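You operate a simulated robot arm through the tools that you are given. There is no shell and no other tool.

You are at the controls of a simulated robot arm. One attempt, no reset.

## Task
Unlock the desk, save its 89 cm on button 3, then lower it.
Fine: hold M to unlock; lower on button 1 and lock the buttons again.

It is judged by the outcome, as a careful person would: the job done as asked, and still so three seconds after it is handed in. It fails if anything else is knocked over, pushed out of place, dropped, spilled or broken.

## Robot
A 6-joint arm with a two-finger gripper, fixed in place. Base frame: the origin is at the foot of the arm, x ahead of it, y to its left, z up. Lengths are in mm, angles in rad, forces in N, time in s.
With the tool pointing down near the work surface it reaches from about 300 to 620 mm from the base axis. Its first joint turns from -2.897 to 2.897 rad. Payload 3.18 kg.
The TCP is the grasp point between the finger pads, 30 mm short of the fingertips. In the tool frame z runs along the fingers and y along their closing line. Largest opening 144 mm; the body of the gripper starts 103 mm behind the TCP.
Orientation is told as [roll, pitch, yaw] about the base's x, y, z axes, in that order, counted from this pose: with the fingers straight down and closing along the base's y, the tool's x points along the base's -x, its y along +y and its z along -z.

## Interface
- The arm moves only by the tool servo_tool. Its argument "plan" is one flat list of numbers, 7 for each row, row after row: the shift along the tool's x, y, z in mm, then the turn, a rotation vector about the tool's x, y, z in rad, then the finger opening in mm, from 0 to 144. In form: [x, y, z, ax, ay, az, jaw, x, y, z, ax, ay, az, jaw, ...]. A call has 1 to 20 rows; each row shifts and turns the commanded pose from where the row before left it, along the tool's axes as they then stand. A row lasts 0.2 s, in which the tool goes at most 50 mm and 0.15 rad; a call with a longer step from one row to the next is refused whole, and so is a gripper value outside its range. Where a pose cannot be reached the arm comes as near as it can. A force on the tool above 40 N (or 10 N above the force at the start of the call, whichever is more), or a blocked arm, ends the call early, and 0.2 s more pass. Each finger halts on what it meets, pressing with about 21 N; the grip force reading is that of the motor and also rises with nothing between the fingers. The clock runs only during rows and for 0.2 s after the last one: add rows that do not move to give the fingers time. It gives the time, the measured TCP pose, the force on the tool (base axes), the opening and the grip force at its end, in the units of the frame above (readings bear some noise), with the torque about the TCP (base axes, N m) and any sound that the robot's microphone picked up.
- Cameras (640 x 400 px; columns grow to the right, rows downward): "scene" is fixed at [398.3, 649.9, 1537.3]; the picture's right is [-0.99, 0.14, 0.00], its down [0.12, 0.88, -0.46] and it looks along [-0.06, -0.46, -0.89] (base axes); focal length 366 px, centre (320, 200). "wrist" rides on the gripper at [76, 16, -143] in the tool frame; the picture's right is [-0.21, 0.98, 0.00], its down [-0.84, -0.18, -0.51] and it looks along [-0.50, -0.11, 0.86] (tool axes); focal length 218 px, centre (320, 200). There is no depth. A picture from a camera that has moved, and an enlarged one, comes with that camera's place and axes in the base frame and with its lens.
- grab_frame(camera): a new picture of that camera. No time passes.
- enlarge(camera, box): a new picture of the part [left, top, right, bottom] of that camera's present view, enlarged. No time passes.
- finish_job(): hands the job in; it is judged then, once.

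Nothing tells you positions but the pictures and the camera data. Unless the task says otherwise, let go and move clear before handing in.

The tools are called after "Request:" by a JSON object that holds its "api" and its "payload". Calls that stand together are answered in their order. servo_tool: Moves the arm, as the interface text tells. Its arguments: {"type":"object","properties":{"plan":{"type":"array","items":{"type":"number"}}},"required":["plan"]} The other tools are called the same way: grab_frame (camera) takes a picture; enlarge (camera, box) takes an enlarged picture of a part of a camera's view; finish_job () hands the job in.

At the start:

```text
time_s: 0.0
tcp_pos: [227.2, 278.2, 1011.8]
orientation: [-0.001, 0.0, 0.001]
contact_force: [-0.1, 0.0, 0.5]
wrist_torque: [0.01, 0.0, 0.03]
finger_gap: 144.0
grasp_force: 0.0
```

scene: 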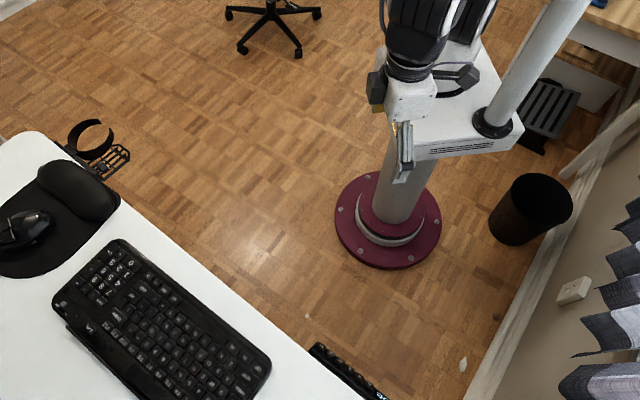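
wrist: 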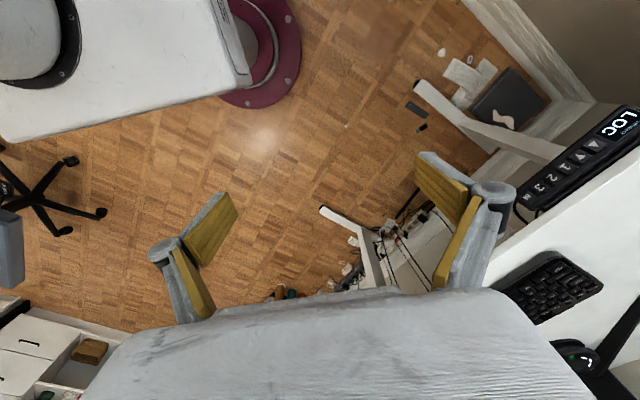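

I see a white desk with a keyboard, and a handset at its front edge showing "LOC" with buttons for up, down, 1, 2, 3 and M. I'll enlarge both views to find it precisely.

Request:
{"api": "enlarge", "payload": {"camera": "wrist", "box": [500, 90, 640, 220]}}

Request:
{"api": "enlarge", "payload": {"camera": "scene", "box": [260, 320, 440, 400]}}

```text
3.08 times, centred on (570, 155) of wrist
camera zoom: at [151.1, 293.9, 1154.3], right [0.21, 0.98, 0.0], down [0.84, -0.18, 0.51], along [0.5, -0.1, -0.86], focal length 672 px, centre (-449, 338)
```

zoom: 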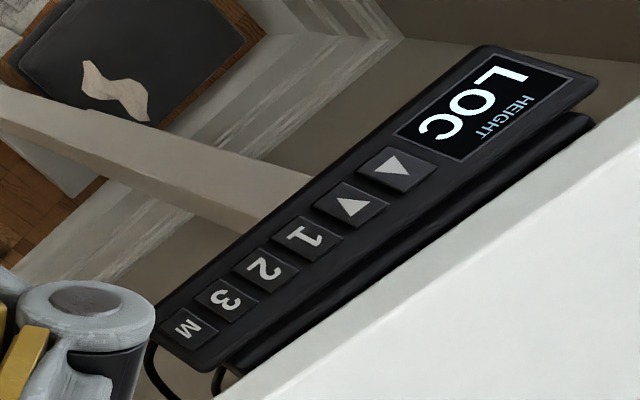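

```text
3.56 times, centred on (350, 360) of scene
camera zoom: at [398.3, 649.9, 1537.3], right [-0.99, 0.14, 0.0], down [0.12, 0.88, -0.46], along [-0.06, -0.46, -0.89], focal length 1300 px, centre (213, -369)
```

zoom: 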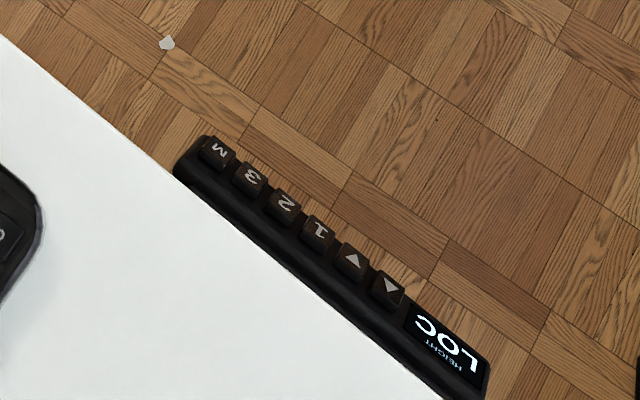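

The two views triangulate M to about (389, 584, 850) and the up button to about (319, 654, 850). That puts the row at 45°, with the buttons roughly 20 mm apart. I'll yaw the tool so the finger closing line runs along the row, then move nearer at a safe height for a better look.

Request:
{"api": "servo_tool", "payload": {"plan": [0, 0, 0, 0, 0, -0.131, 144, 0, 0, 0, 0, 0, -0.131, 144, 0, 0, 0, 0, 0, -0.131, 144, 0, 0, 0, 0, 0, -0.131, 144, 0, 0, 0, 0, 0, -0.131, 144, 0, 0, 0, 0, 0, -0.13, 144, -20, 0, 0, 0, 0, 0, 144, -30, 0, 0, 0, 0, 0, 144, -30, 0, 0, 0, 0, 0, 144, -30, 0, 0, 0, 0, 0, 144, -30, 0, 0, 0, 0, 0, 144, -20, 0, 0, 0, 0, 0, 144, 0, 0, 0, 0, 0, 0, 144]}}

Request:
{"api": "grab_frame", "payload": {"camera": "wrist"}}

Request:
{"api": "grab_frame", "payload": {"camera": "scene"}}

```text
time_s: 2.8
tcp_pos: [329.3, 380.2, 976.9]
orientation: [-0.001, -0.007, 0.786]
contact_force: [0.1, -0.5, -0.4]
wrist_torque: [-0.01, 0.02, 0.02]
finger_gap: 144.0
grasp_force: 0.0
out of reach, approached as far as the arm can: row 9, 10, 11, 12
```

```text
taken
camera wrist: at [263.7, 336.9, 1118.7], right [-0.54, 0.84, 0.0], down [0.72, 0.47, 0.51], along [0.43, 0.28, -0.86], focal length 218 px, centre (320, 200)
```

wrist: 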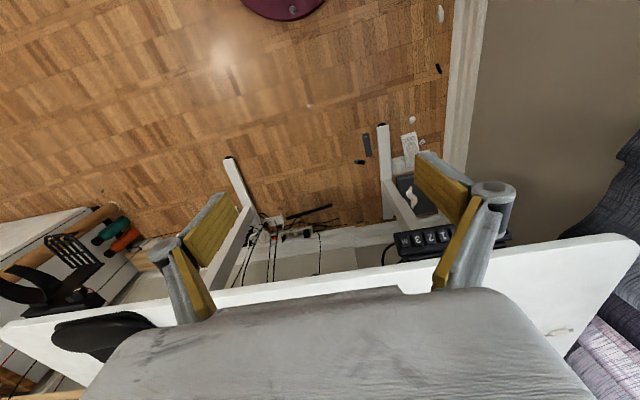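

```text
taken
```

scene: 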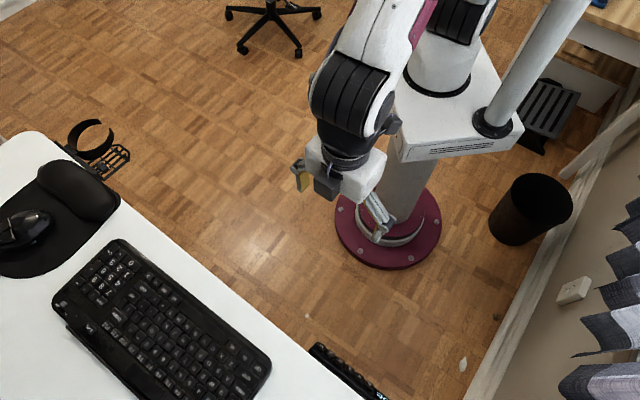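

The tool can't reach the panel pointing straight down, so I'll tilt the fingers outward, away from the base. I'll also slide sideways so the panel shows between the fingers.

Request:
{"api": "servo_tool", "payload": {"plan": [0, 20, 0, 0, -0.12, 0, 144, 0, 20, 0, 0, -0.12, 0, 144, 0, 20, 0, 0, -0.12, 0, 144, 0, 20, 0, 0, -0.12, 0, 144, 0, 20, 0, 0, -0.12, 0, 144, 0, 20, 0, 0, 0, 0, 144, 0, 0, 0, 0, 0, 0, 144]}}

Request:
{"api": "grab_frame", "payload": {"camera": "wrist"}}

```text
time_s: 4.4
tcp_pos: [245.0, 462.5, 974.3]
orientation: [0.001, -0.602, 0.786]
contact_force: [-0.4, -0.5, -0.8]
wrist_torque: [0.0, -0.02, 0.01]
finger_gap: 144.1
grasp_force: 0.0
```

```text
taken
camera wrist: at [131.9, 372.2, 1049.1], right [-0.57, 0.81, 0.12], down [0.42, 0.16, 0.89], along [0.71, 0.56, -0.43], focal length 218 px, centre (320, 200)
```

wrist: 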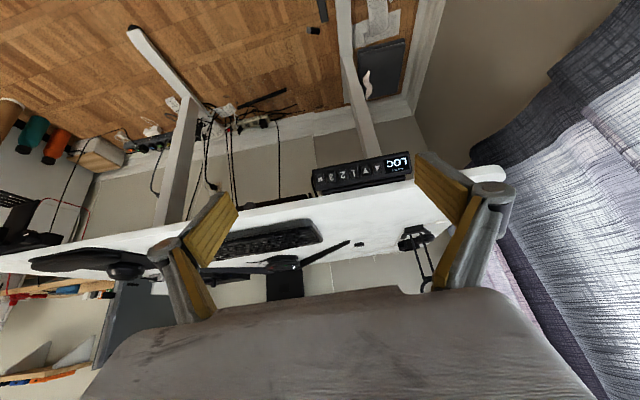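

Request:
{"api": "enlarge", "payload": {"camera": "wrist", "box": [300, 140, 420, 215]}}

Request:
{"api": "enlarge", "payload": {"camera": "scene", "box": [290, 330, 402, 400]}}

```text
5.33 times, centred on (360, 178) of wrist
camera zoom: at [131.9, 372.2, 1049.1], right [-0.57, 0.81, 0.12], down [0.42, 0.16, 0.89], along [0.71, 0.56, -0.43], focal length 1164 px, centre (107, 320)
```

zoom: 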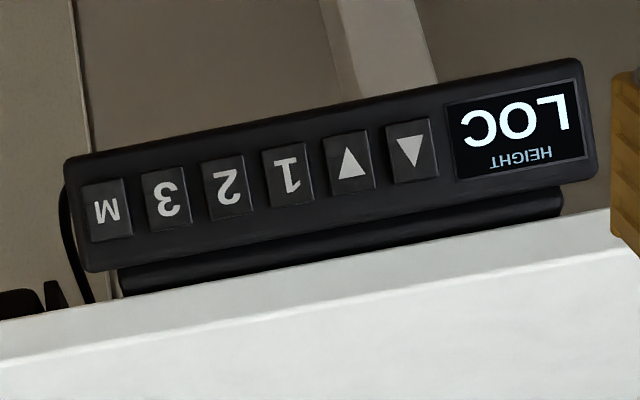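

```text
5.71 times, centred on (346, 365) of scene
camera zoom: at [398.3, 649.9, 1537.3], right [-0.99, 0.14, 0.0], down [0.12, 0.88, -0.46], along [-0.06, -0.46, -0.89], focal length 2089 px, centre (171, -743)
```

zoom: 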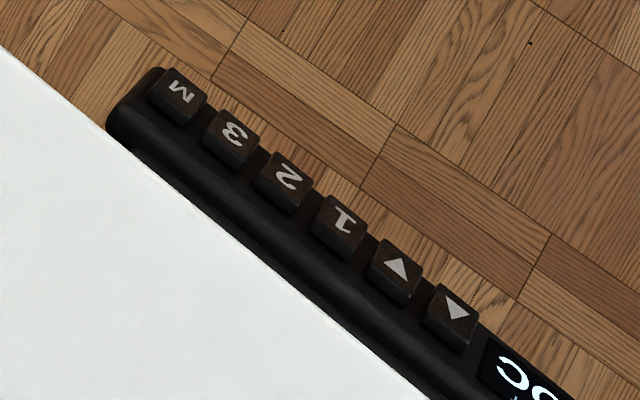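

The panel is tilted about 45° toward the robot, with the button row about z=855 and the desk top at z≈890 (which matches 89 cm). I'll match that tilt, keep the jaws wide open and use only the +y finger, which is 10 mm thick. Next I stop about 50 mm short of M to check alignment.

Request:
{"api": "servo_tool", "payload": {"plan": [0, -23, 0, 0, -0.099, 0, 144, 0, -23, 0, 0, -0.099, 0, 144, 0, -23, 0, 0, 0, 0, 144, 0, -23, 0, 0, 0, 0, 144, -9, 0, 27, 0, 0, 0, 144, -9, 0, 27, 0, 0, 0, 144, -9, 0, 27, 0, 0, 0, 144, -9, 0, 27, 0, 0, 0, 144, -8, 0, 28, 0, 0, 0, 144, 0, 0, 0, 0, 0, 0, 144]}}

Request:
{"api": "grab_frame", "payload": {"camera": "wrist"}}

Request:
{"api": "grab_frame", "payload": {"camera": "scene"}}

```text
time_s: 6.6
tcp_pos: [401.9, 490.1, 911.4]
orientation: [0.002, -0.8, 0.785]
contact_force: [0.4, 0.9, 0.3]
wrist_torque: [-0.02, 0.04, 0.01]
finger_gap: 143.8
grasp_force: 0.1
```

```text
taken
camera wrist: at [281.0, 391.5, 955.6], right [-0.59, 0.79, 0.15], down [0.29, 0.03, 0.96], along [0.76, 0.61, -0.25], focal length 218 px, centre (320, 200)
```

wrist: 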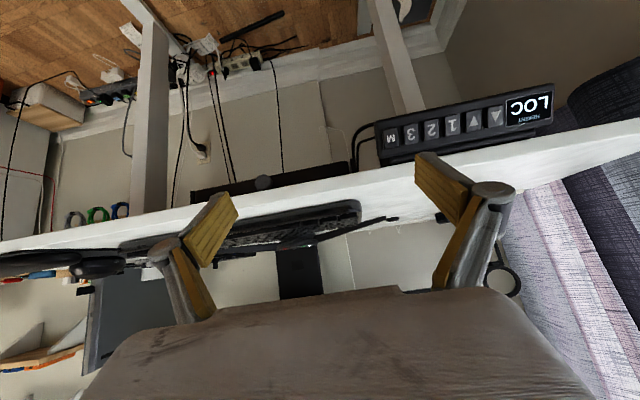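

```text
taken
```

scene: 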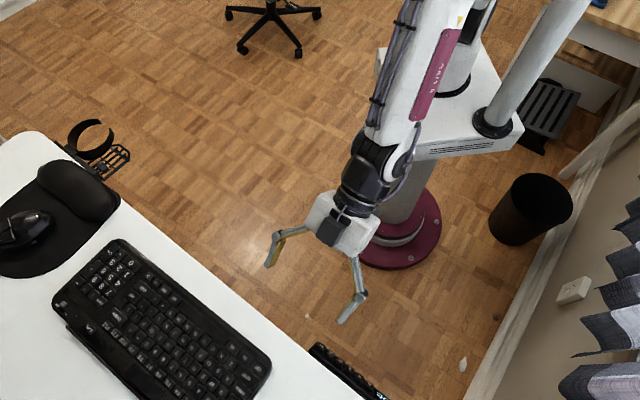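

Request:
{"api": "enlarge", "payload": {"camera": "wrist", "box": [360, 75, 560, 200]}}

Request:
{"api": "enlarge", "payload": {"camera": "scene", "box": [290, 300, 402, 400]}}

```text
3.20 times, centred on (460, 138) of wrist
camera zoom: at [281.0, 391.5, 955.6], right [-0.59, 0.79, 0.15], down [0.29, 0.03, 0.96], along [0.76, 0.61, -0.25], focal length 698 px, centre (-128, 400)
```

zoom: 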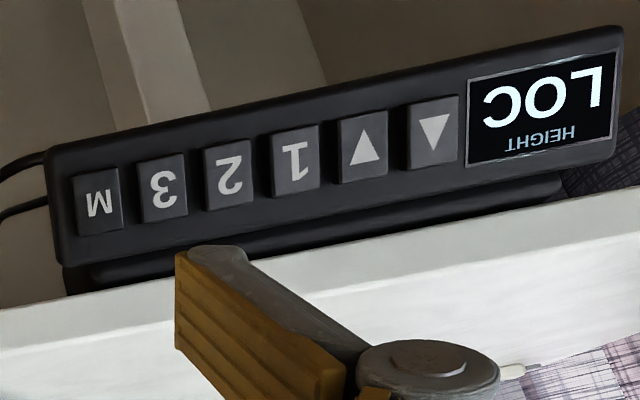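

```text
4.00 times, centred on (346, 350) of scene
camera zoom: at [398.3, 649.9, 1537.3], right [-0.99, 0.14, 0.0], down [0.12, 0.88, -0.46], along [-0.06, -0.46, -0.89], focal length 1462 px, centre (216, -400)
```

zoom: 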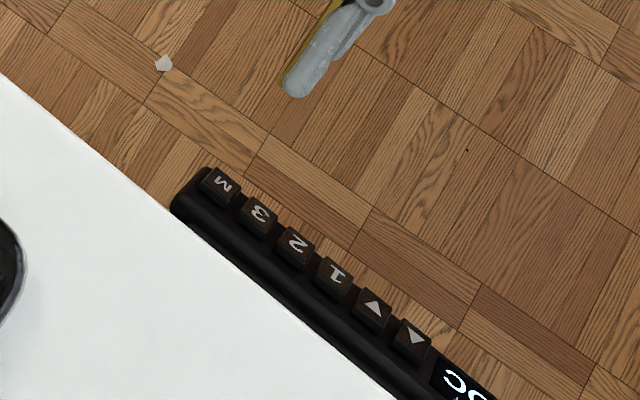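

Projecting through the wrist view puts M at tool y≈73, x≈3 and about 47 mm ahead of the fingertip, so the alignment is good. I'll make small corrections and advance 37 mm.

Request:
{"api": "servo_tool", "payload": {"plan": [2, -3.5, 0, 0, 0, 0, 144, 0, 0, 10, 0, 0, 0, 144, 0, 0, 10, 0, 0, 0, 144, 0, 0, 10, 0, 0, 0, 144, 0, 0, 7, 0, 0, 0, 144, 0, 0, 0, 0, 0, 0, 144]}}

Request:
{"api": "enlarge", "payload": {"camera": "wrist", "box": [360, 75, 560, 200]}}

Request:
{"api": "enlarge", "payload": {"camera": "scene", "box": [290, 300, 402, 400]}}

```text
time_s: 8.0
tcp_pos: [419.7, 506.0, 883.8]
orientation: [0.003, -0.798, 0.785]
contact_force: [0.8, 0.6, 0.4]
wrist_torque: [0.0, 0.04, 0.0]
finger_gap: 144.1
grasp_force: 0.0
```

```text
3.20 times, centred on (460, 138) of wrist
camera zoom: at [299.4, 406.4, 928.5], right [-0.59, 0.79, 0.15], down [0.29, 0.03, 0.96], along [0.76, 0.61, -0.25], focal length 698 px, centre (-128, 400)
```

zoom: 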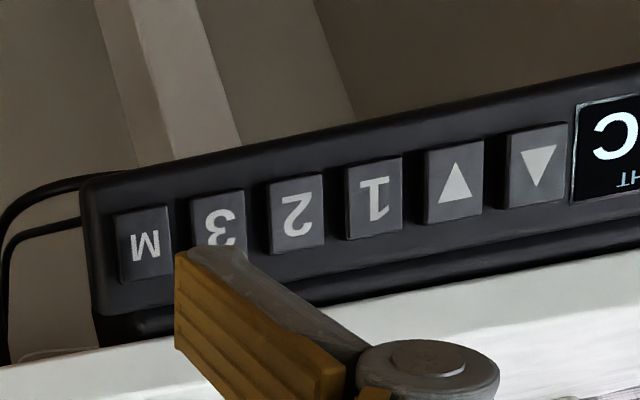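

```text
4.00 times, centred on (346, 350) of scene
camera zoom: at [398.3, 649.9, 1537.3], right [-0.99, 0.14, 0.0], down [0.12, 0.88, -0.46], along [-0.06, -0.46, -0.89], focal length 1462 px, centre (216, -400)
```

zoom: 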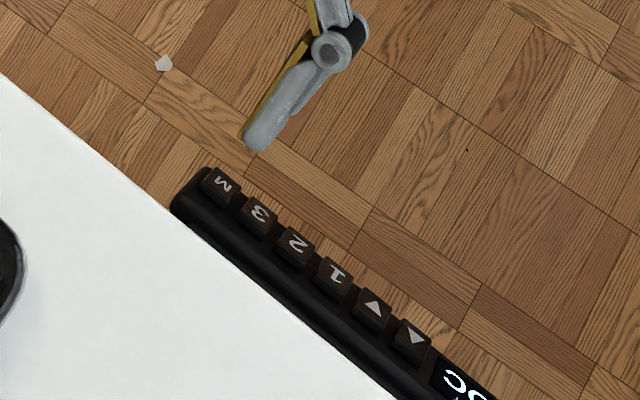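

In this view the fingertip at full opening sits at about tool z≈10 rather than 30, because the fingers swing back as they open. That leaves M about 30 mm ahead of it. I'll advance 20 mm and re-check.

Request:
{"api": "servo_tool", "payload": {"plan": [-1, -1, 7, 0, 0, 0, 144, 0, 0, 7, 0, 0, 0, 144, 0, 0, 6, 0, 0, 0, 144, 0, 0, 0, 0, 0, 0, 144]}}

Request:
{"api": "enlarge", "payload": {"camera": "wrist", "box": [380, 75, 580, 200]}}

Request:
{"api": "enlarge", "payload": {"camera": "scene", "box": [290, 320, 402, 400]}}

```text
time_s: 9.0
tcp_pos: [431.0, 515.6, 871.6]
orientation: [0.003, -0.797, 0.785]
contact_force: [-0.3, -0.3, 0.5]
wrist_torque: [0.03, -0.05, 0.01]
finger_gap: 144.2
grasp_force: 0.2
```

```text
3.20 times, centred on (480, 138) of wrist
camera zoom: at [310.1, 415.6, 915.7], right [-0.59, 0.79, 0.15], down [0.29, 0.03, 0.96], along [0.76, 0.61, -0.25], focal length 698 px, centre (-192, 400)
```

zoom: 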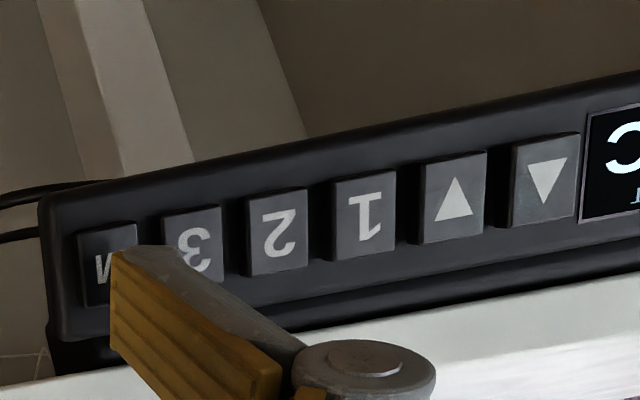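

```text
5.00 times, centred on (346, 360) of scene
camera zoom: at [398.3, 649.9, 1537.3], right [-0.99, 0.14, 0.0], down [0.12, 0.88, -0.46], along [-0.06, -0.46, -0.89], focal length 1828 px, centre (190, -600)
```

zoom: 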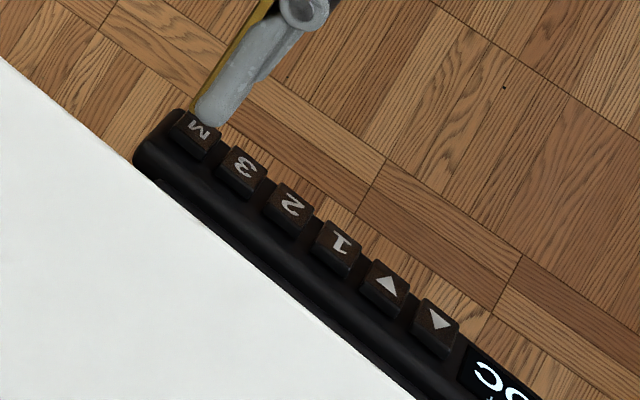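

The finger is lined up with M with roughly 10–12 mm to go. I'll advance slowly and watch the force.

Request:
{"api": "servo_tool", "payload": {"plan": [0, 0, 2.5, 0, 0, 0, 144, 0, 0, 2.5, 0, 0, 0, 144, 0, 0, 2, 0, 0, 0, 144, 0, 0, 1, 0, 0, 0, 144, 0, 0, 0, 0, 0, 0, 144]}}

Request:
{"api": "enlarge", "payload": {"camera": "scene", "box": [290, 320, 402, 400]}}

```text
time_s: 10.2
tcp_pos: [436.4, 518.4, 866.7]
orientation: [0.003, -0.796, 0.787]
contact_force: [0.6, -0.8, -0.2]
wrist_torque: [-0.01, 0.03, 0.01]
finger_gap: 144.1
grasp_force: 0.1
```

```text
5.00 times, centred on (346, 360) of scene
camera zoom: at [398.3, 649.9, 1537.3], right [-0.99, 0.14, 0.0], down [0.12, 0.88, -0.46], along [-0.06, -0.46, -0.89], focal length 1828 px, centre (190, -600)
```

zoom: 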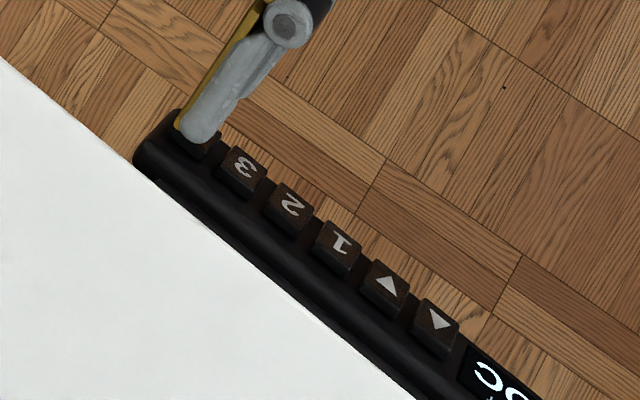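

Request:
{"api": "servo_tool", "payload": {"plan": [0, 0, 1, 0, 0, 0, 144, 0, 0, 1, 0, 0, 0, 144, 0, 0, 1, 0, 0, 0, 144, 0, 0, 0, 0, 0, 0, 144]}}

Request:
{"api": "enlarge", "payload": {"camera": "wrist", "box": [380, 75, 580, 200]}}

```text
time_s: 11.2
tcp_pos: [437.8, 518.9, 862.9]
orientation: [0.002, -0.798, 0.786]
contact_force: [0.8, -0.3, -0.4]
wrist_torque: [-0.03, 0.0, -0.02]
finger_gap: 143.9
grasp_force: 0.0
```

```text
3.20 times, centred on (480, 138) of wrist
camera zoom: at [316.7, 420.1, 907.3], right [-0.59, 0.79, 0.15], down [0.29, 0.03, 0.96], along [0.76, 0.61, -0.25], focal length 698 px, centre (-192, 400)
```

zoom: 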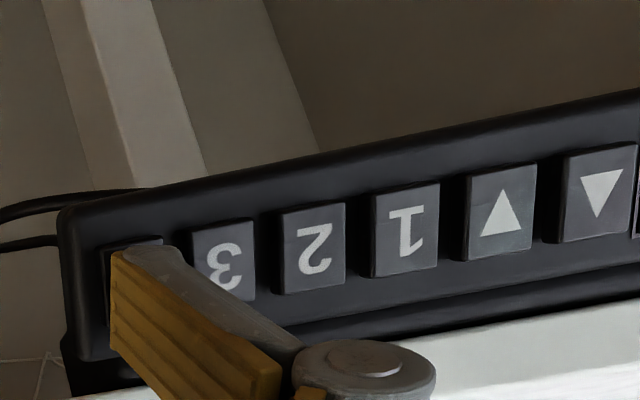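

Request:
{"api": "servo_tool", "payload": {"plan": [0, 0, 1, 0, 0, 0, 144, 0, 0, 1, 0, 0, 0, 144, 0, 0, 0, 0, 0, 0, 144]}}

Request:
{"api": "enlarge", "payload": {"camera": "scene", "box": [290, 320, 402, 400]}}

```text
time_s: 12.0
tcp_pos: [438.2, 518.9, 861.8]
orientation: [0.001, -0.798, 0.787]
contact_force: [-1.7, -0.8, 0.8]
wrist_torque: [0.07, 0.02, 0.06]
finger_gap: 143.9
grasp_force: 0.0
```

```text
5.00 times, centred on (346, 360) of scene
camera zoom: at [398.3, 649.9, 1537.3], right [-0.99, 0.14, 0.0], down [0.12, 0.88, -0.46], along [-0.06, -0.46, -0.89], focal length 1828 px, centre (190, -600)
```

zoom: 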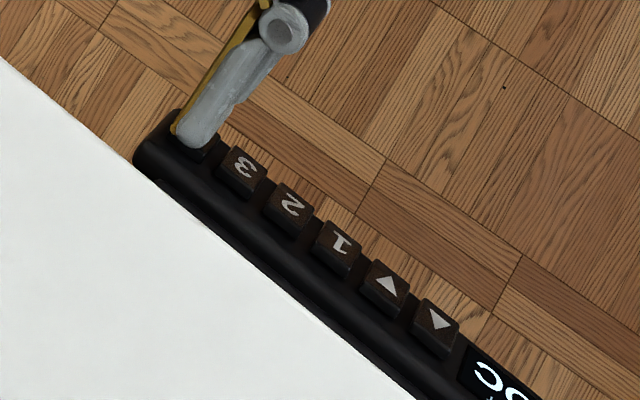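

The force now points back along the press axis, so contact is just starting. I'll press a little further and hold.

Request:
{"api": "servo_tool", "payload": {"plan": [0, 0, 1, 0, 0, 0, 144, 0, 0, 1, 0, 0, 0, 144, 0, 0, 0, 0, 0, 0, 144]}}

Request:
{"api": "grab_frame", "payload": {"camera": "wrist"}}

```text
time_s: 12.8
tcp_pos: [439.1, 522.1, 860.2]
orientation: [0.002, -0.8, 0.785]
contact_force: [-0.6, -1.1, 3.7]
wrist_torque: [0.18, 0.14, 0.13]
finger_gap: 144.0
grasp_force: 0.1
heard: click
```

```text
taken
camera wrist: at [317.6, 421.9, 903.8], right [-0.59, 0.79, 0.15], down [0.29, 0.03, 0.96], along [0.76, 0.61, -0.25], focal length 218 px, centre (320, 200)
```

wrist: 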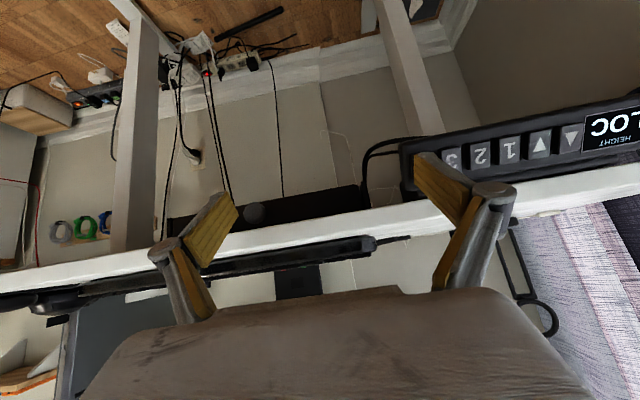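

Click heard and M is down. I'll hold still and check the display.

Request:
{"api": "servo_tool", "payload": {"plan": [0, 0, 0.5, 0, 0, 0, 144, 0, 0, 0, 0, 0, 0, 144, 0, 0, 0, 0, 0, 0, 144, 0, 0, 0, 0, 0, 0, 144, 0, 0, 0, 0, 0, 0, 144, 0, 0, 0, 0, 0, 0, 144, 0, 0, 0, 0, 0, 0, 144, 0, 0, 0, 0, 0, 0, 144]}}

Request:
{"api": "enlarge", "payload": {"camera": "wrist", "box": [540, 75, 640, 200]}}

```text
time_s: 14.6
tcp_pos: [439.1, 521.1, 859.0]
orientation: [0.002, -0.797, 0.786]
contact_force: [-2.3, -2.0, 3.4]
wrist_torque: [0.16, 0.14, 0.22]
finger_gap: 144.5
grasp_force: 0.0
```

```text
3.20 times, centred on (590, 138) of wrist
camera zoom: at [317.7, 422.2, 903.3], right [-0.59, 0.79, 0.15], down [0.29, 0.03, 0.96], along [0.76, 0.61, -0.25], focal length 698 px, centre (-544, 400)
```

zoom: 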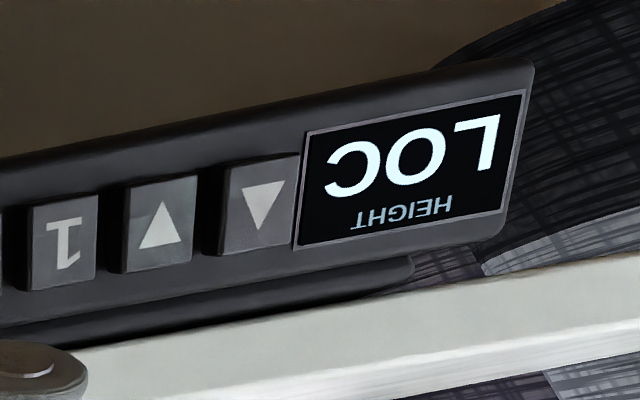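

Request:
{"api": "servo_tool", "payload": {"plan": [0, 0, 0, 0, 0, 0, 144, 0, 0, 0, 0, 0, 0, 144, 0, 0, 0, 0, 0, 0, 144, 0, 0, 0, 0, 0, 0, 144, 0, 0, 0, 0, 0, 0, 144, 0, 0, 0, 0, 0, 0, 144]}}

Request:
{"api": "enlarge", "payload": {"camera": "wrist", "box": [540, 75, 640, 200]}}

```text
time_s: 16.0
tcp_pos: [438.6, 519.1, 859.8]
orientation: [-0.001, -0.798, 0.785]
contact_force: [-2.2, -2.2, 1.6]
wrist_torque: [0.12, 0.12, 0.23]
finger_gap: 144.3
grasp_force: 0.1
```

```text
3.20 times, centred on (590, 138) of wrist
camera zoom: at [317.7, 422.2, 903.4], right [-0.59, 0.79, 0.15], down [0.29, 0.03, 0.96], along [0.76, 0.61, -0.25], focal length 698 px, centre (-544, 400)
```

zoom: 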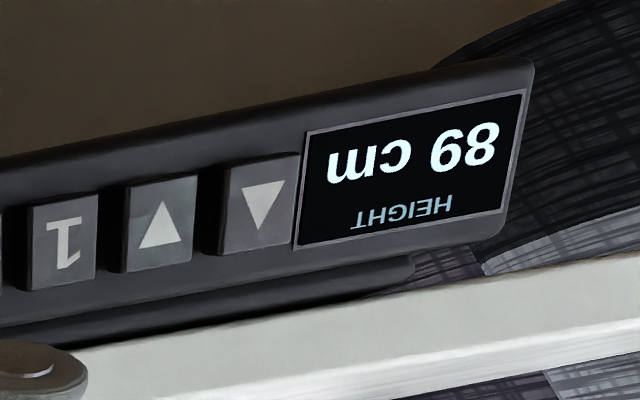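

It's unlocked and shows 89 cm. I'll release M and check the reading stays.

Request:
{"api": "servo_tool", "payload": {"plan": [0, 0, -4, 0, 0, 0, 144, 0, 0, -4, 0, 0, 0, 144, 0, 0, 0, 0, 0, 0, 144]}}

Request:
{"api": "enlarge", "payload": {"camera": "wrist", "box": [390, 75, 640, 220]}}

```text
time_s: 16.8
tcp_pos: [433.7, 518.3, 865.1]
orientation: [0.002, -0.801, 0.786]
contact_force: [-0.5, 0.1, 0.2]
wrist_torque: [0.01, -0.01, 0.01]
finger_gap: 144.0
grasp_force: 0.1
```

```text
2.56 times, centred on (515, 148) of wrist
camera zoom: at [313.4, 419.5, 909.2], right [-0.59, 0.79, 0.15], down [0.29, 0.03, 0.96], along [0.76, 0.61, -0.25], focal length 559 px, centre (-179, 334)
```

zoom: 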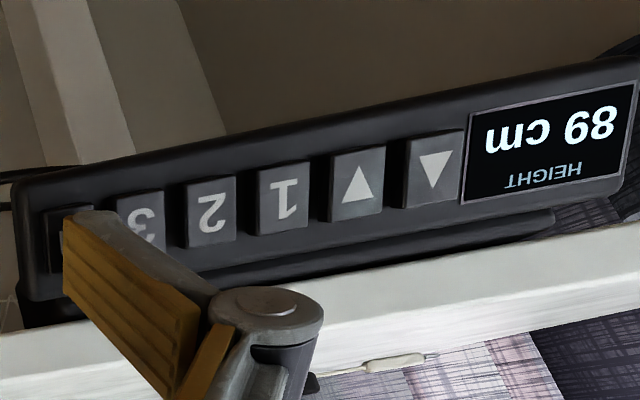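

It stays unlocked. Next is a short tap on M to enter save mode.

Request:
{"api": "servo_tool", "payload": {"plan": [0, 0, 4, 0, 0, 0, 144, 0, 0, 4, 0, 0, 0, 144, 0, 0, 0, 0, 0, 0, 144, 0, 0, -5, 0, 0, 0, 144, 0, 0, -5, 0, 0, 0, 144]}}

Request:
{"api": "enlarge", "payload": {"camera": "wrist", "box": [390, 75, 640, 220]}}

```text
time_s: 18.0
tcp_pos: [434.8, 517.4, 866.0]
orientation: [0.001, -0.799, 0.786]
contact_force: [0.9, -0.6, -0.3]
wrist_torque: [0.0, 0.0, 0.0]
finger_gap: 144.1
grasp_force: 0.0
heard: click
```

```text
2.56 times, centred on (515, 148) of wrist
camera zoom: at [313.4, 417.8, 910.4], right [-0.59, 0.79, 0.15], down [0.29, 0.03, 0.96], along [0.76, 0.61, -0.25], focal length 559 px, centre (-179, 334)
```

zoom: 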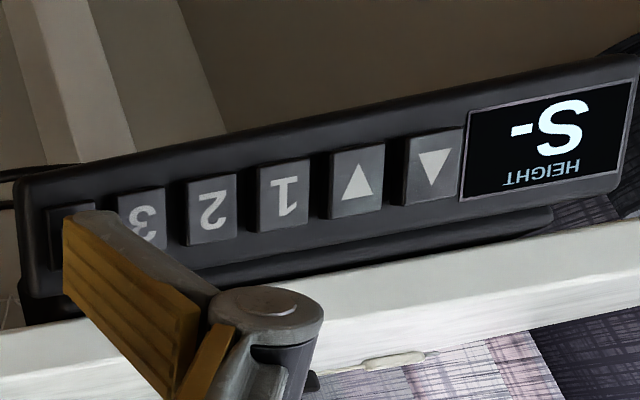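

The display shows "S-", so save mode is active. I'll shift one button along the row, about 19 mm, and tap 3.

Request:
{"api": "servo_tool", "payload": {"plan": [0, 10, 0, 0, 0, 0, 144, 0, 9.3, 0, 0, 0, 0, 144, 0, 0, 5, 0, 0, 0, 144, 0, 0, 5, 0, 0, 0, 144, 0, 0, 0, 0, 0, 0, 144]}}

Request:
{"api": "enlarge", "payload": {"camera": "wrist", "box": [390, 75, 640, 220]}}

Request:
{"api": "enlarge", "payload": {"camera": "scene", "box": [290, 320, 402, 400]}}

```text
time_s: 19.2
tcp_pos: [427.5, 536.3, 860.2]
orientation: [0.001, -0.798, 0.785]
contact_force: [-5.1, -2.3, 6.4]
wrist_torque: [0.4, 0.27, 0.43]
finger_gap: 143.6
grasp_force: 0.1
heard: click
```

```text
2.56 times, centred on (515, 148) of wrist
camera zoom: at [306.1, 436.9, 904.3], right [-0.59, 0.79, 0.15], down [0.29, 0.03, 0.96], along [0.76, 0.61, -0.25], focal length 559 px, centre (-179, 334)
```

zoom: 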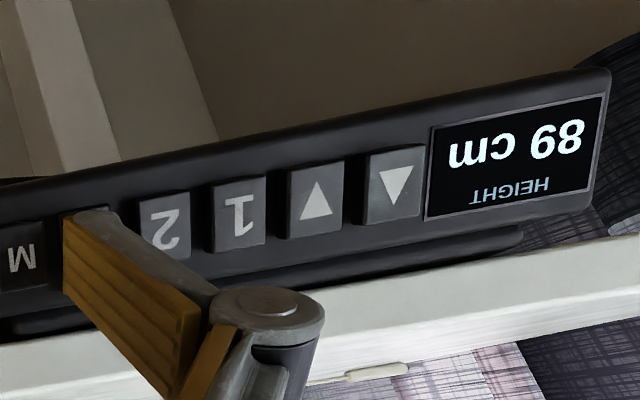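

```text
5.00 times, centred on (346, 360) of scene
camera zoom: at [398.3, 649.9, 1537.3], right [-0.99, 0.14, 0.0], down [0.12, 0.88, -0.46], along [-0.06, -0.46, -0.89], focal length 1828 px, centre (190, -600)
```

zoom: 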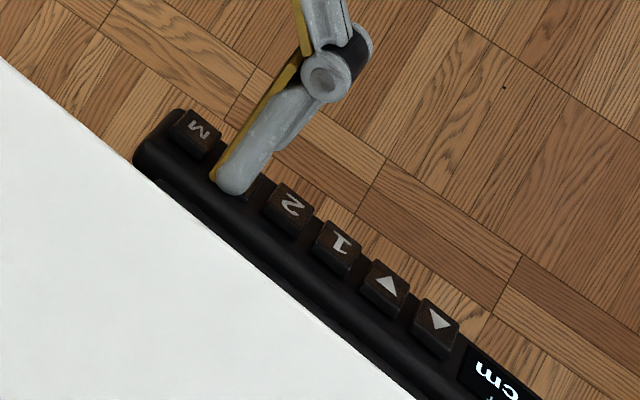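

"89 cm" came back after the click on 3, so it looks saved. I'll back off and check before going to button 1.

Request:
{"api": "servo_tool", "payload": {"plan": [0, 0, -5, 0, 0, 0, 144, 0, 0, -5, 0, 0, 0, 144, 0, 0, 0, 0, 0, 0, 144, 0, 0, 0, 0, 0, 0, 144]}}

Request:
{"api": "enlarge", "payload": {"camera": "wrist", "box": [390, 75, 640, 220]}}

```text
time_s: 20.2
tcp_pos: [421.1, 531.8, 867.3]
orientation: [0.002, -0.798, 0.785]
contact_force: [-0.6, 0.1, -0.4]
wrist_torque: [0.0, 0.01, -0.03]
finger_gap: 144.0
grasp_force: 0.0
```

```text
2.56 times, centred on (515, 148) of wrist
camera zoom: at [300.0, 432.0, 911.1], right [-0.59, 0.79, 0.15], down [0.29, 0.03, 0.96], along [0.76, 0.61, -0.25], focal length 559 px, centre (-179, 334)
```

zoom: 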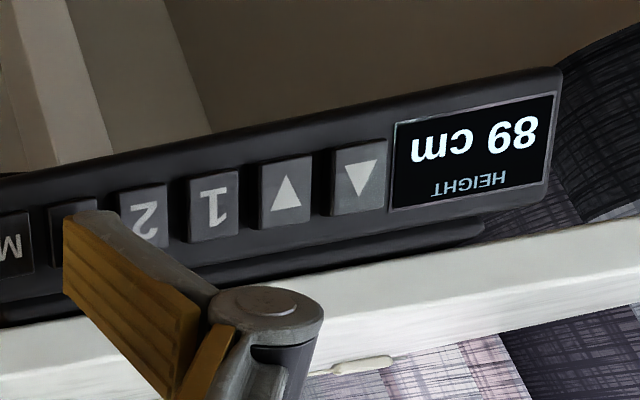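

Request:
{"api": "servo_tool", "payload": {"plan": [0, 13.2, -2, 0, 0, 0, 144, 0, 13.2, 0, 0, 0, 0, 144, 0, 13.1, 0, 0, 0, 0, 144, 0, 0, 0, 0, 0, 0, 144]}}

Request:
{"api": "enlarge", "payload": {"camera": "wrist", "box": [340, 75, 590, 220]}}

Request:
{"api": "enlarge", "payload": {"camera": "scene", "box": [290, 320, 402, 400]}}

```text
time_s: 21.2
tcp_pos: [393.1, 556.0, 868.8]
orientation: [0.002, -0.796, 0.785]
contact_force: [0.8, -0.3, 0.4]
wrist_torque: [0.01, 0.01, 0.03]
finger_gap: 144.2
grasp_force: 0.0
```

```text
2.56 times, centred on (465, 148) of wrist
camera zoom: at [271.3, 458.1, 913.3], right [-0.59, 0.79, 0.15], down [0.29, 0.03, 0.96], along [0.76, 0.61, -0.25], focal length 559 px, centre (-51, 334)
```

zoom: 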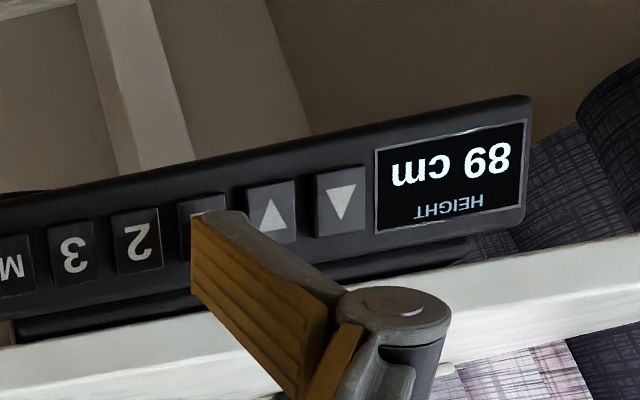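

```text
5.00 times, centred on (346, 360) of scene
camera zoom: at [398.3, 649.9, 1537.3], right [-0.99, 0.14, 0.0], down [0.12, 0.88, -0.46], along [-0.06, -0.46, -0.89], focal length 1828 px, centre (190, -600)
```

zoom: 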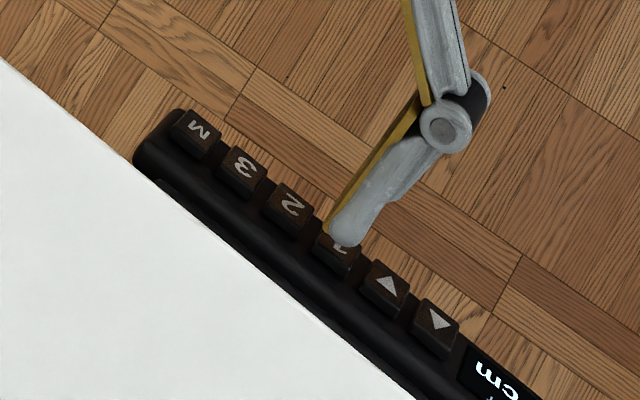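

The finger is aligned over 1. I'll tap it and watch the desk.

Request:
{"api": "servo_tool", "payload": {"plan": [0, 0, 5.5, 0, 0, 0, 144, 0, 0, 5.5, 0, 0, 0, 144, 0, 0, 0, 0, 0, 0, 144, 0, 0, -6, 0, 0, 0, 144, 0, 0, -6, 0, 0, 0, 144]}}

Request:
{"api": "enlarge", "payload": {"camera": "wrist", "box": [340, 75, 590, 220]}}

```text
time_s: 22.4
tcp_pos: [392.3, 556.5, 868.2]
orientation: [0.0, -0.799, 0.785]
contact_force: [-1.1, 0.4, -0.6]
wrist_torque: [0.02, -0.02, -0.01]
finger_gap: 144.0
grasp_force: 0.1
heard: click
```

```text
2.56 times, centred on (465, 148) of wrist
camera zoom: at [270.2, 457.1, 912.9], right [-0.59, 0.79, 0.15], down [0.29, 0.03, 0.96], along [0.76, 0.61, -0.25], focal length 559 px, centre (-51, 334)
```

zoom: 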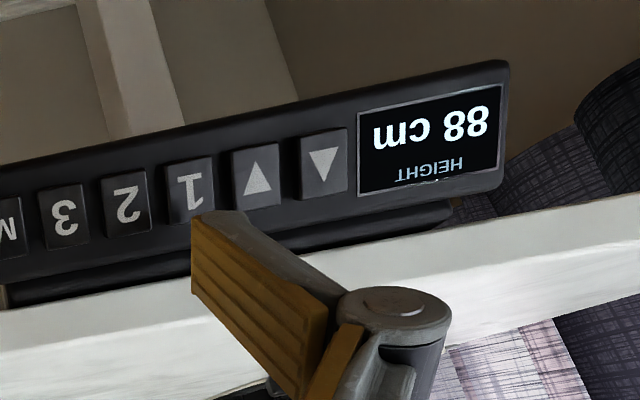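

The desk is moving, showing 88 cm. I'll pull back a bit more and wait.

Request:
{"api": "servo_tool", "payload": {"plan": [0, 0, -10, 0, 0, 0, 144, 0, 0, -10, 0, 0, 0, 144, 0, 0, 0, 0, 0, 0, 144, 0, 0, 0, 0, 0, 0, 144]}}

Request:
{"api": "grab_frame", "payload": {"camera": "wrist"}}

Request:
{"api": "grab_frame", "payload": {"camera": "scene"}}

```text
time_s: 23.4
tcp_pos: [381.1, 546.5, 882.1]
orientation: [0.003, -0.797, 0.785]
contact_force: [-0.1, 0.1, 0.0]
wrist_torque: [0.01, 0.02, 0.03]
finger_gap: 144.0
grasp_force: 0.1
```

```text
taken
camera wrist: at [260.5, 447.5, 926.7], right [-0.59, 0.79, 0.15], down [0.29, 0.03, 0.96], along [0.76, 0.61, -0.25], focal length 218 px, centre (320, 200)
```

wrist: 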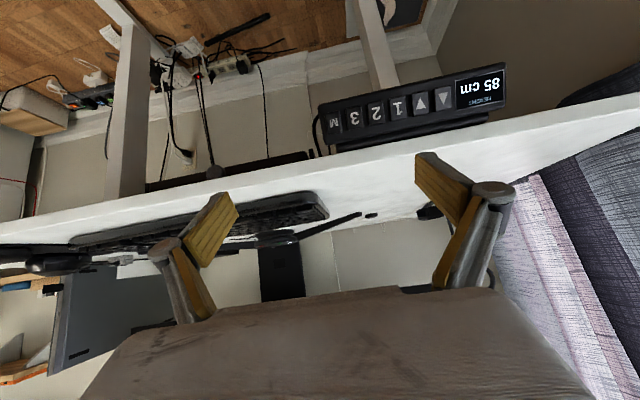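

```text
taken
```

scene: 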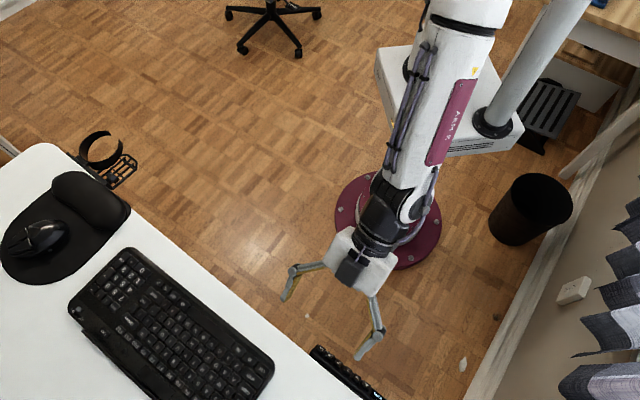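

Request:
{"api": "servo_tool", "payload": {"plan": [0, 0, 0, 0, 0, 0, 144, 0, 0, 0, 0, 0, 0, 144, 0, 0, 0, 0, 0, 0, 144, 0, 0, 0, 0, 0, 0, 144, 0, 0, 0, 0, 0, 0, 144, 0, 0, 0, 0, 0, 0, 144, 0, 0, 0, 0, 0, 0, 144, 0, 0, 0, 0, 0, 0, 144, 0, 0, 0, 0, 0, 0, 144, 0, 0, 0, 0, 0, 0, 144]}}

Request:
{"api": "grab_frame", "payload": {"camera": "wrist"}}

Request:
{"api": "grab_frame", "payload": {"camera": "scene"}}

```text
time_s: 25.6
tcp_pos: [381.6, 545.9, 882.8]
orientation: [0.002, -0.798, 0.786]
contact_force: [-0.9, -0.2, 0.2]
wrist_torque: [0.02, -0.02, -0.02]
finger_gap: 143.9
grasp_force: 0.1
```

```text
taken
camera wrist: at [260.5, 447.6, 926.7], right [-0.59, 0.79, 0.15], down [0.29, 0.03, 0.96], along [0.76, 0.61, -0.25], focal length 218 px, centre (320, 200)
```

wrist: 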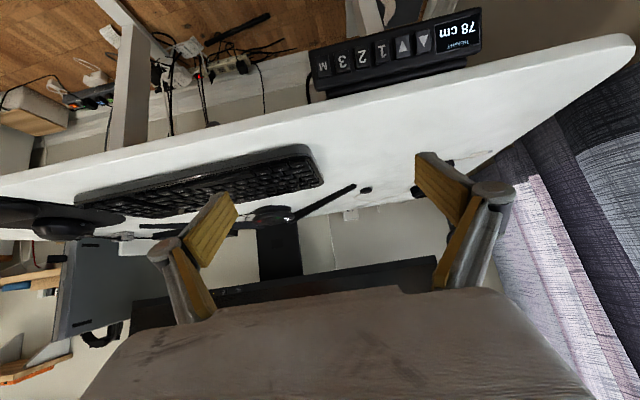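

```text
taken
```

scene: 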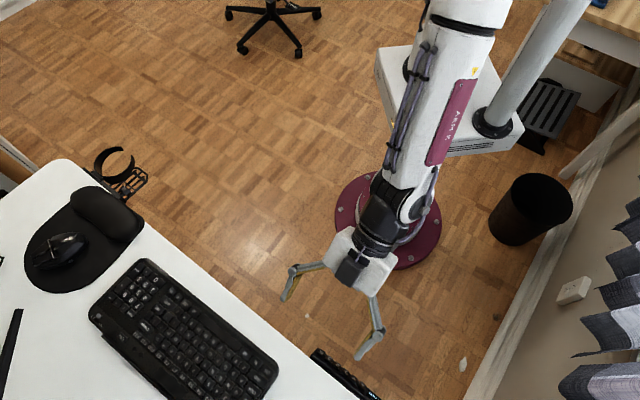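

Request:
{"api": "servo_tool", "payload": {"plan": [0, 0, 0, 0, 0, 0, 144, 0, 0, 0, 0, 0, 0, 144, 0, 0, 0, 0, 0, 0, 144, 0, 0, 0, 0, 0, 0, 144, 0, 0, 0, 0, 0, 0, 144, 0, 0, 0, 0, 0, 0, 144, 0, 0, 0, 0, 0, 0, 144, 0, 0, 0, 0, 0, 0, 144, 0, 0, 0, 0, 0, 0, 144, 0, 0, 0, 0, 0, 0, 144]}}

Request:
{"api": "grab_frame", "payload": {"camera": "wrist"}}

Request:
{"api": "enlarge", "payload": {"camera": "scene", "box": [290, 320, 402, 400]}}

```text
time_s: 27.8
tcp_pos: [380.1, 546.0, 882.9]
orientation: [0.002, -0.797, 0.785]
contact_force: [0.5, -0.1, -0.1]
wrist_torque: [-0.01, 0.04, 0.02]
finger_gap: 144.1
grasp_force: 0.0
```

```text
taken
camera wrist: at [260.5, 447.6, 926.7], right [-0.59, 0.79, 0.15], down [0.29, 0.03, 0.96], along [0.76, 0.61, -0.25], focal length 218 px, centre (320, 200)
```

wrist: 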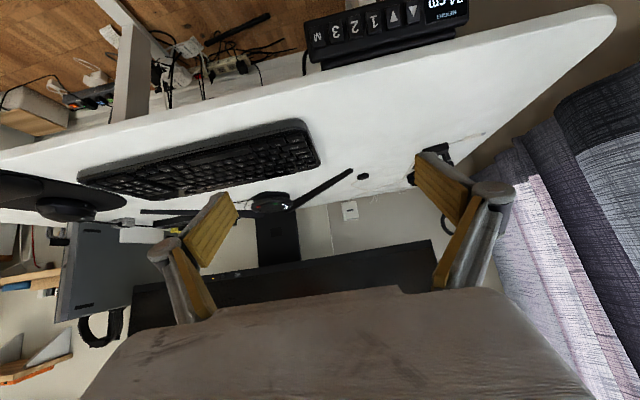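

```text
5.00 times, centred on (346, 360) of scene
camera zoom: at [398.3, 649.9, 1537.3], right [-0.99, 0.14, 0.0], down [0.12, 0.88, -0.46], along [-0.06, -0.46, -0.89], focal length 1828 px, centre (190, -600)
```

zoom: 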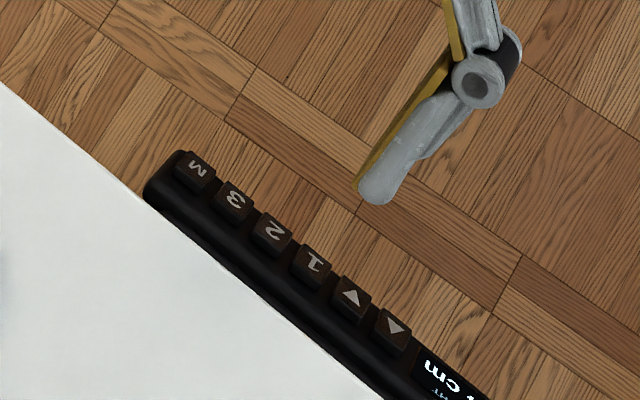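

Request:
{"api": "servo_tool", "payload": {"plan": [0, 0, 0, 0, 0, 0, 144, 0, 0, 0, 0, 0, 0, 144, 0, 0, 0, 0, 0, 0, 144, 0, 0, 0, 0, 0, 0, 144, 0, 0, 0, 0, 0, 0, 144, 0, 0, 0, 0, 0, 0, 144]}}

Request:
{"api": "enlarge", "payload": {"camera": "wrist", "box": [290, 0, 490, 125]}}

Request:
{"api": "enlarge", "payload": {"camera": "scene", "box": [290, 320, 402, 400]}}

```text
time_s: 29.2
tcp_pos: [381.6, 547.1, 882.4]
orientation: [0.001, -0.798, 0.785]
contact_force: [-0.2, 0.0, -0.3]
wrist_torque: [0.01, -0.04, 0.02]
finger_gap: 143.7
grasp_force: 0.2
```

```text
3.20 times, centred on (390, 62) of wrist
camera zoom: at [260.5, 447.6, 926.7], right [-0.59, 0.79, 0.15], down [0.29, 0.03, 0.96], along [0.76, 0.61, -0.25], focal length 698 px, centre (96, 640)
```

zoom: 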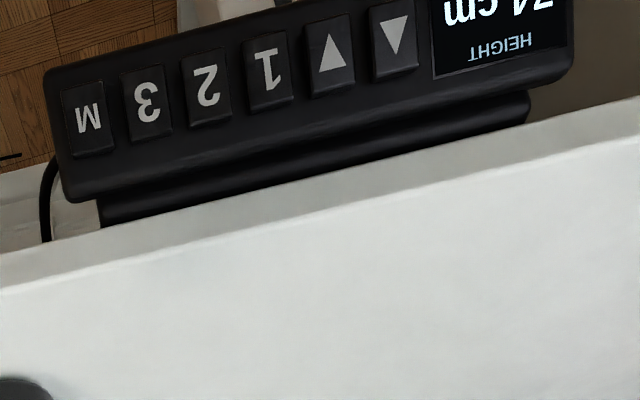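

```text
5.00 times, centred on (346, 360) of scene
camera zoom: at [398.3, 649.9, 1537.3], right [-0.99, 0.14, 0.0], down [0.12, 0.88, -0.46], along [-0.06, -0.46, -0.89], focal length 1828 px, centre (190, -600)
```

zoom: 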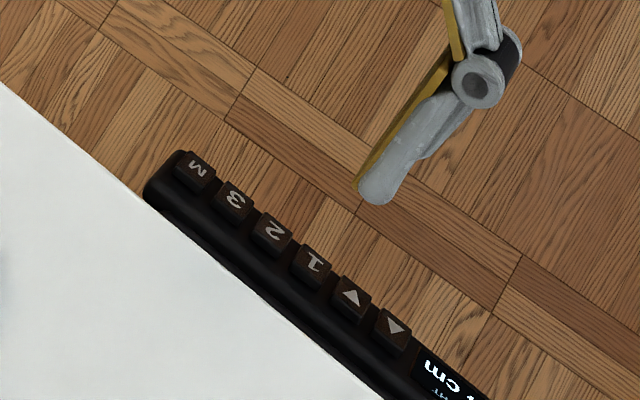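

The desk has stopped at 74 cm, so the panel should be exactly 150 mm lower. I'll go back in line with M and descend vertically, keeping about a 33 mm standoff.

Request:
{"api": "servo_tool", "payload": {"plan": [0, -14.7, 0, 0, 0, 0, 144, 0, -14.7, 0, 0, 0, 0, 144, 0, -14.7, 0, 0, 0, 0, 144, 0, -14.7, 0, 0, 0, 0, 144, 13.45, 0, 13.06, 0, 0, 0, 144, 13.45, 0, 13.06, 0, 0, 0, 144, 13.45, 0, 13.06, 0, 0, 0, 144, 13.45, 0, 13.06, 0, 0, 0, 144, 13.45, 0, 13.06, 0, 0, 0, 144, 13.45, 0, 13.06, 0, 0, 0, 144, 13.45, 0, 13.06, 0, 0, 0, 144, 13.45, 0, 13.06, 0, 0, 0, 144, 0, 0, 0, 0, 0, 0, 144]}}

Request:
{"api": "grab_frame", "payload": {"camera": "wrist"}}

Request:
{"api": "enlarge", "payload": {"camera": "wrist", "box": [360, 75, 560, 200]}}

Request:
{"api": "enlarge", "payload": {"camera": "scene", "box": [290, 320, 402, 400]}}

```text
time_s: 32.0
tcp_pos: [429.3, 523.6, 743.6]
orientation: [-0.023, -0.792, 0.803]
contact_force: [0.1, 0.6, -0.6]
wrist_torque: [-0.01, -0.02, 0.0]
finger_gap: 143.7
grasp_force: 0.0
out of reach, approached as far as the arm can: row 9, 10, 11, 12
```

```text
taken
camera wrist: at [307.5, 426.2, 788.0], right [-0.59, 0.8, 0.13], down [0.28, 0.05, 0.96], along [0.76, 0.6, -0.25], focal length 218 px, centre (320, 200)
```

wrist: 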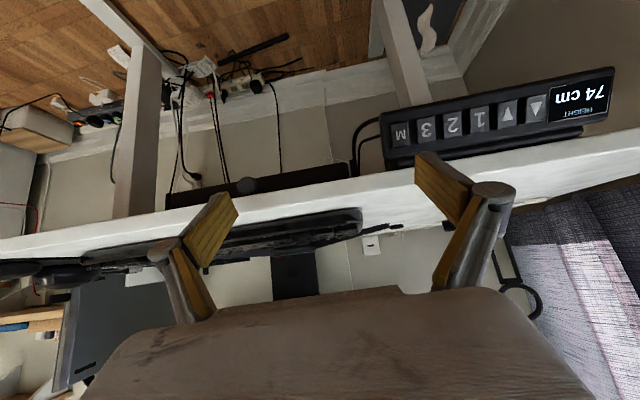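

```text
3.20 times, centred on (460, 138) of wrist
camera zoom: at [307.5, 426.2, 788.0], right [-0.59, 0.8, 0.13], down [0.28, 0.05, 0.96], along [0.76, 0.6, -0.25], focal length 698 px, centre (-128, 400)
```

zoom: 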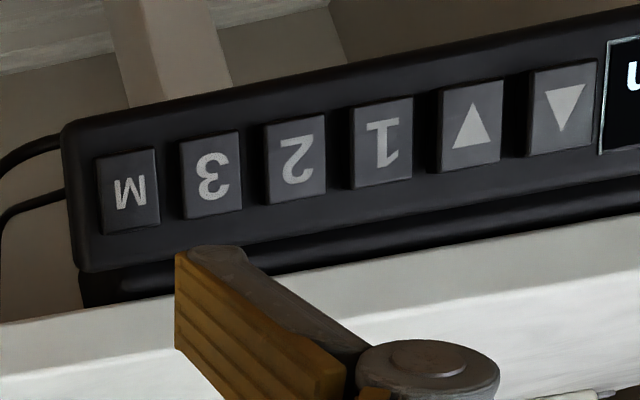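

```text
5.00 times, centred on (346, 360) of scene
camera zoom: at [398.3, 649.9, 1537.3], right [-0.99, 0.14, 0.0], down [0.12, 0.88, -0.46], along [-0.06, -0.46, -0.89], focal length 1828 px, centre (190, -600)
```

zoom: 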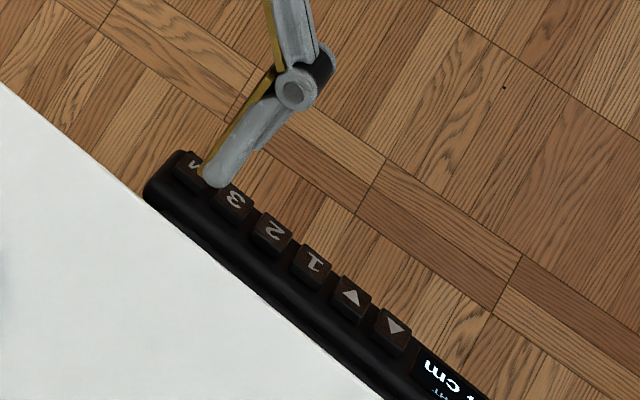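

The display reads 74 cm, but the arm couldn't quite reach the full pose at this tilt: it's about 18 mm short along tool x. I'll back off slightly and reduce the tilt a bit, to see whether that frees it.

Request:
{"api": "servo_tool", "payload": {"plan": [0, 0, -8, 0, 0, 0, 144, 0, 0, 0, 0, 0.1, 0, 144, 0, 0, 0, 0, 0.1, 0, 144, 0, 0, 0, 0, 0, 0, 144]}}

Request:
{"api": "enlarge", "payload": {"camera": "wrist", "box": [360, 75, 560, 200]}}

```text
time_s: 33.0
tcp_pos: [427.9, 525.4, 752.1]
orientation: [0.001, -0.599, 0.786]
contact_force: [-0.3, 0.1, -0.5]
wrist_torque: [0.0, 0.01, -0.02]
finger_gap: 143.8
grasp_force: 0.0
out of reach, approached as far as the arm can: row 1
```

```text
3.20 times, centred on (460, 138) of wrist
camera zoom: at [316.0, 434.2, 826.7], right [-0.57, 0.81, 0.12], down [0.42, 0.16, 0.89], along [0.71, 0.56, -0.43], focal length 698 px, centre (-128, 400)
```

zoom: 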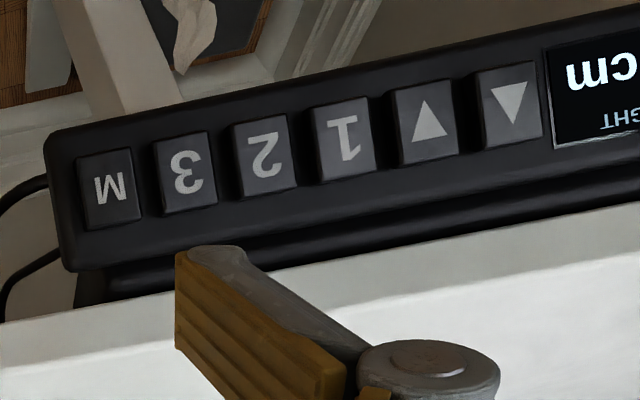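

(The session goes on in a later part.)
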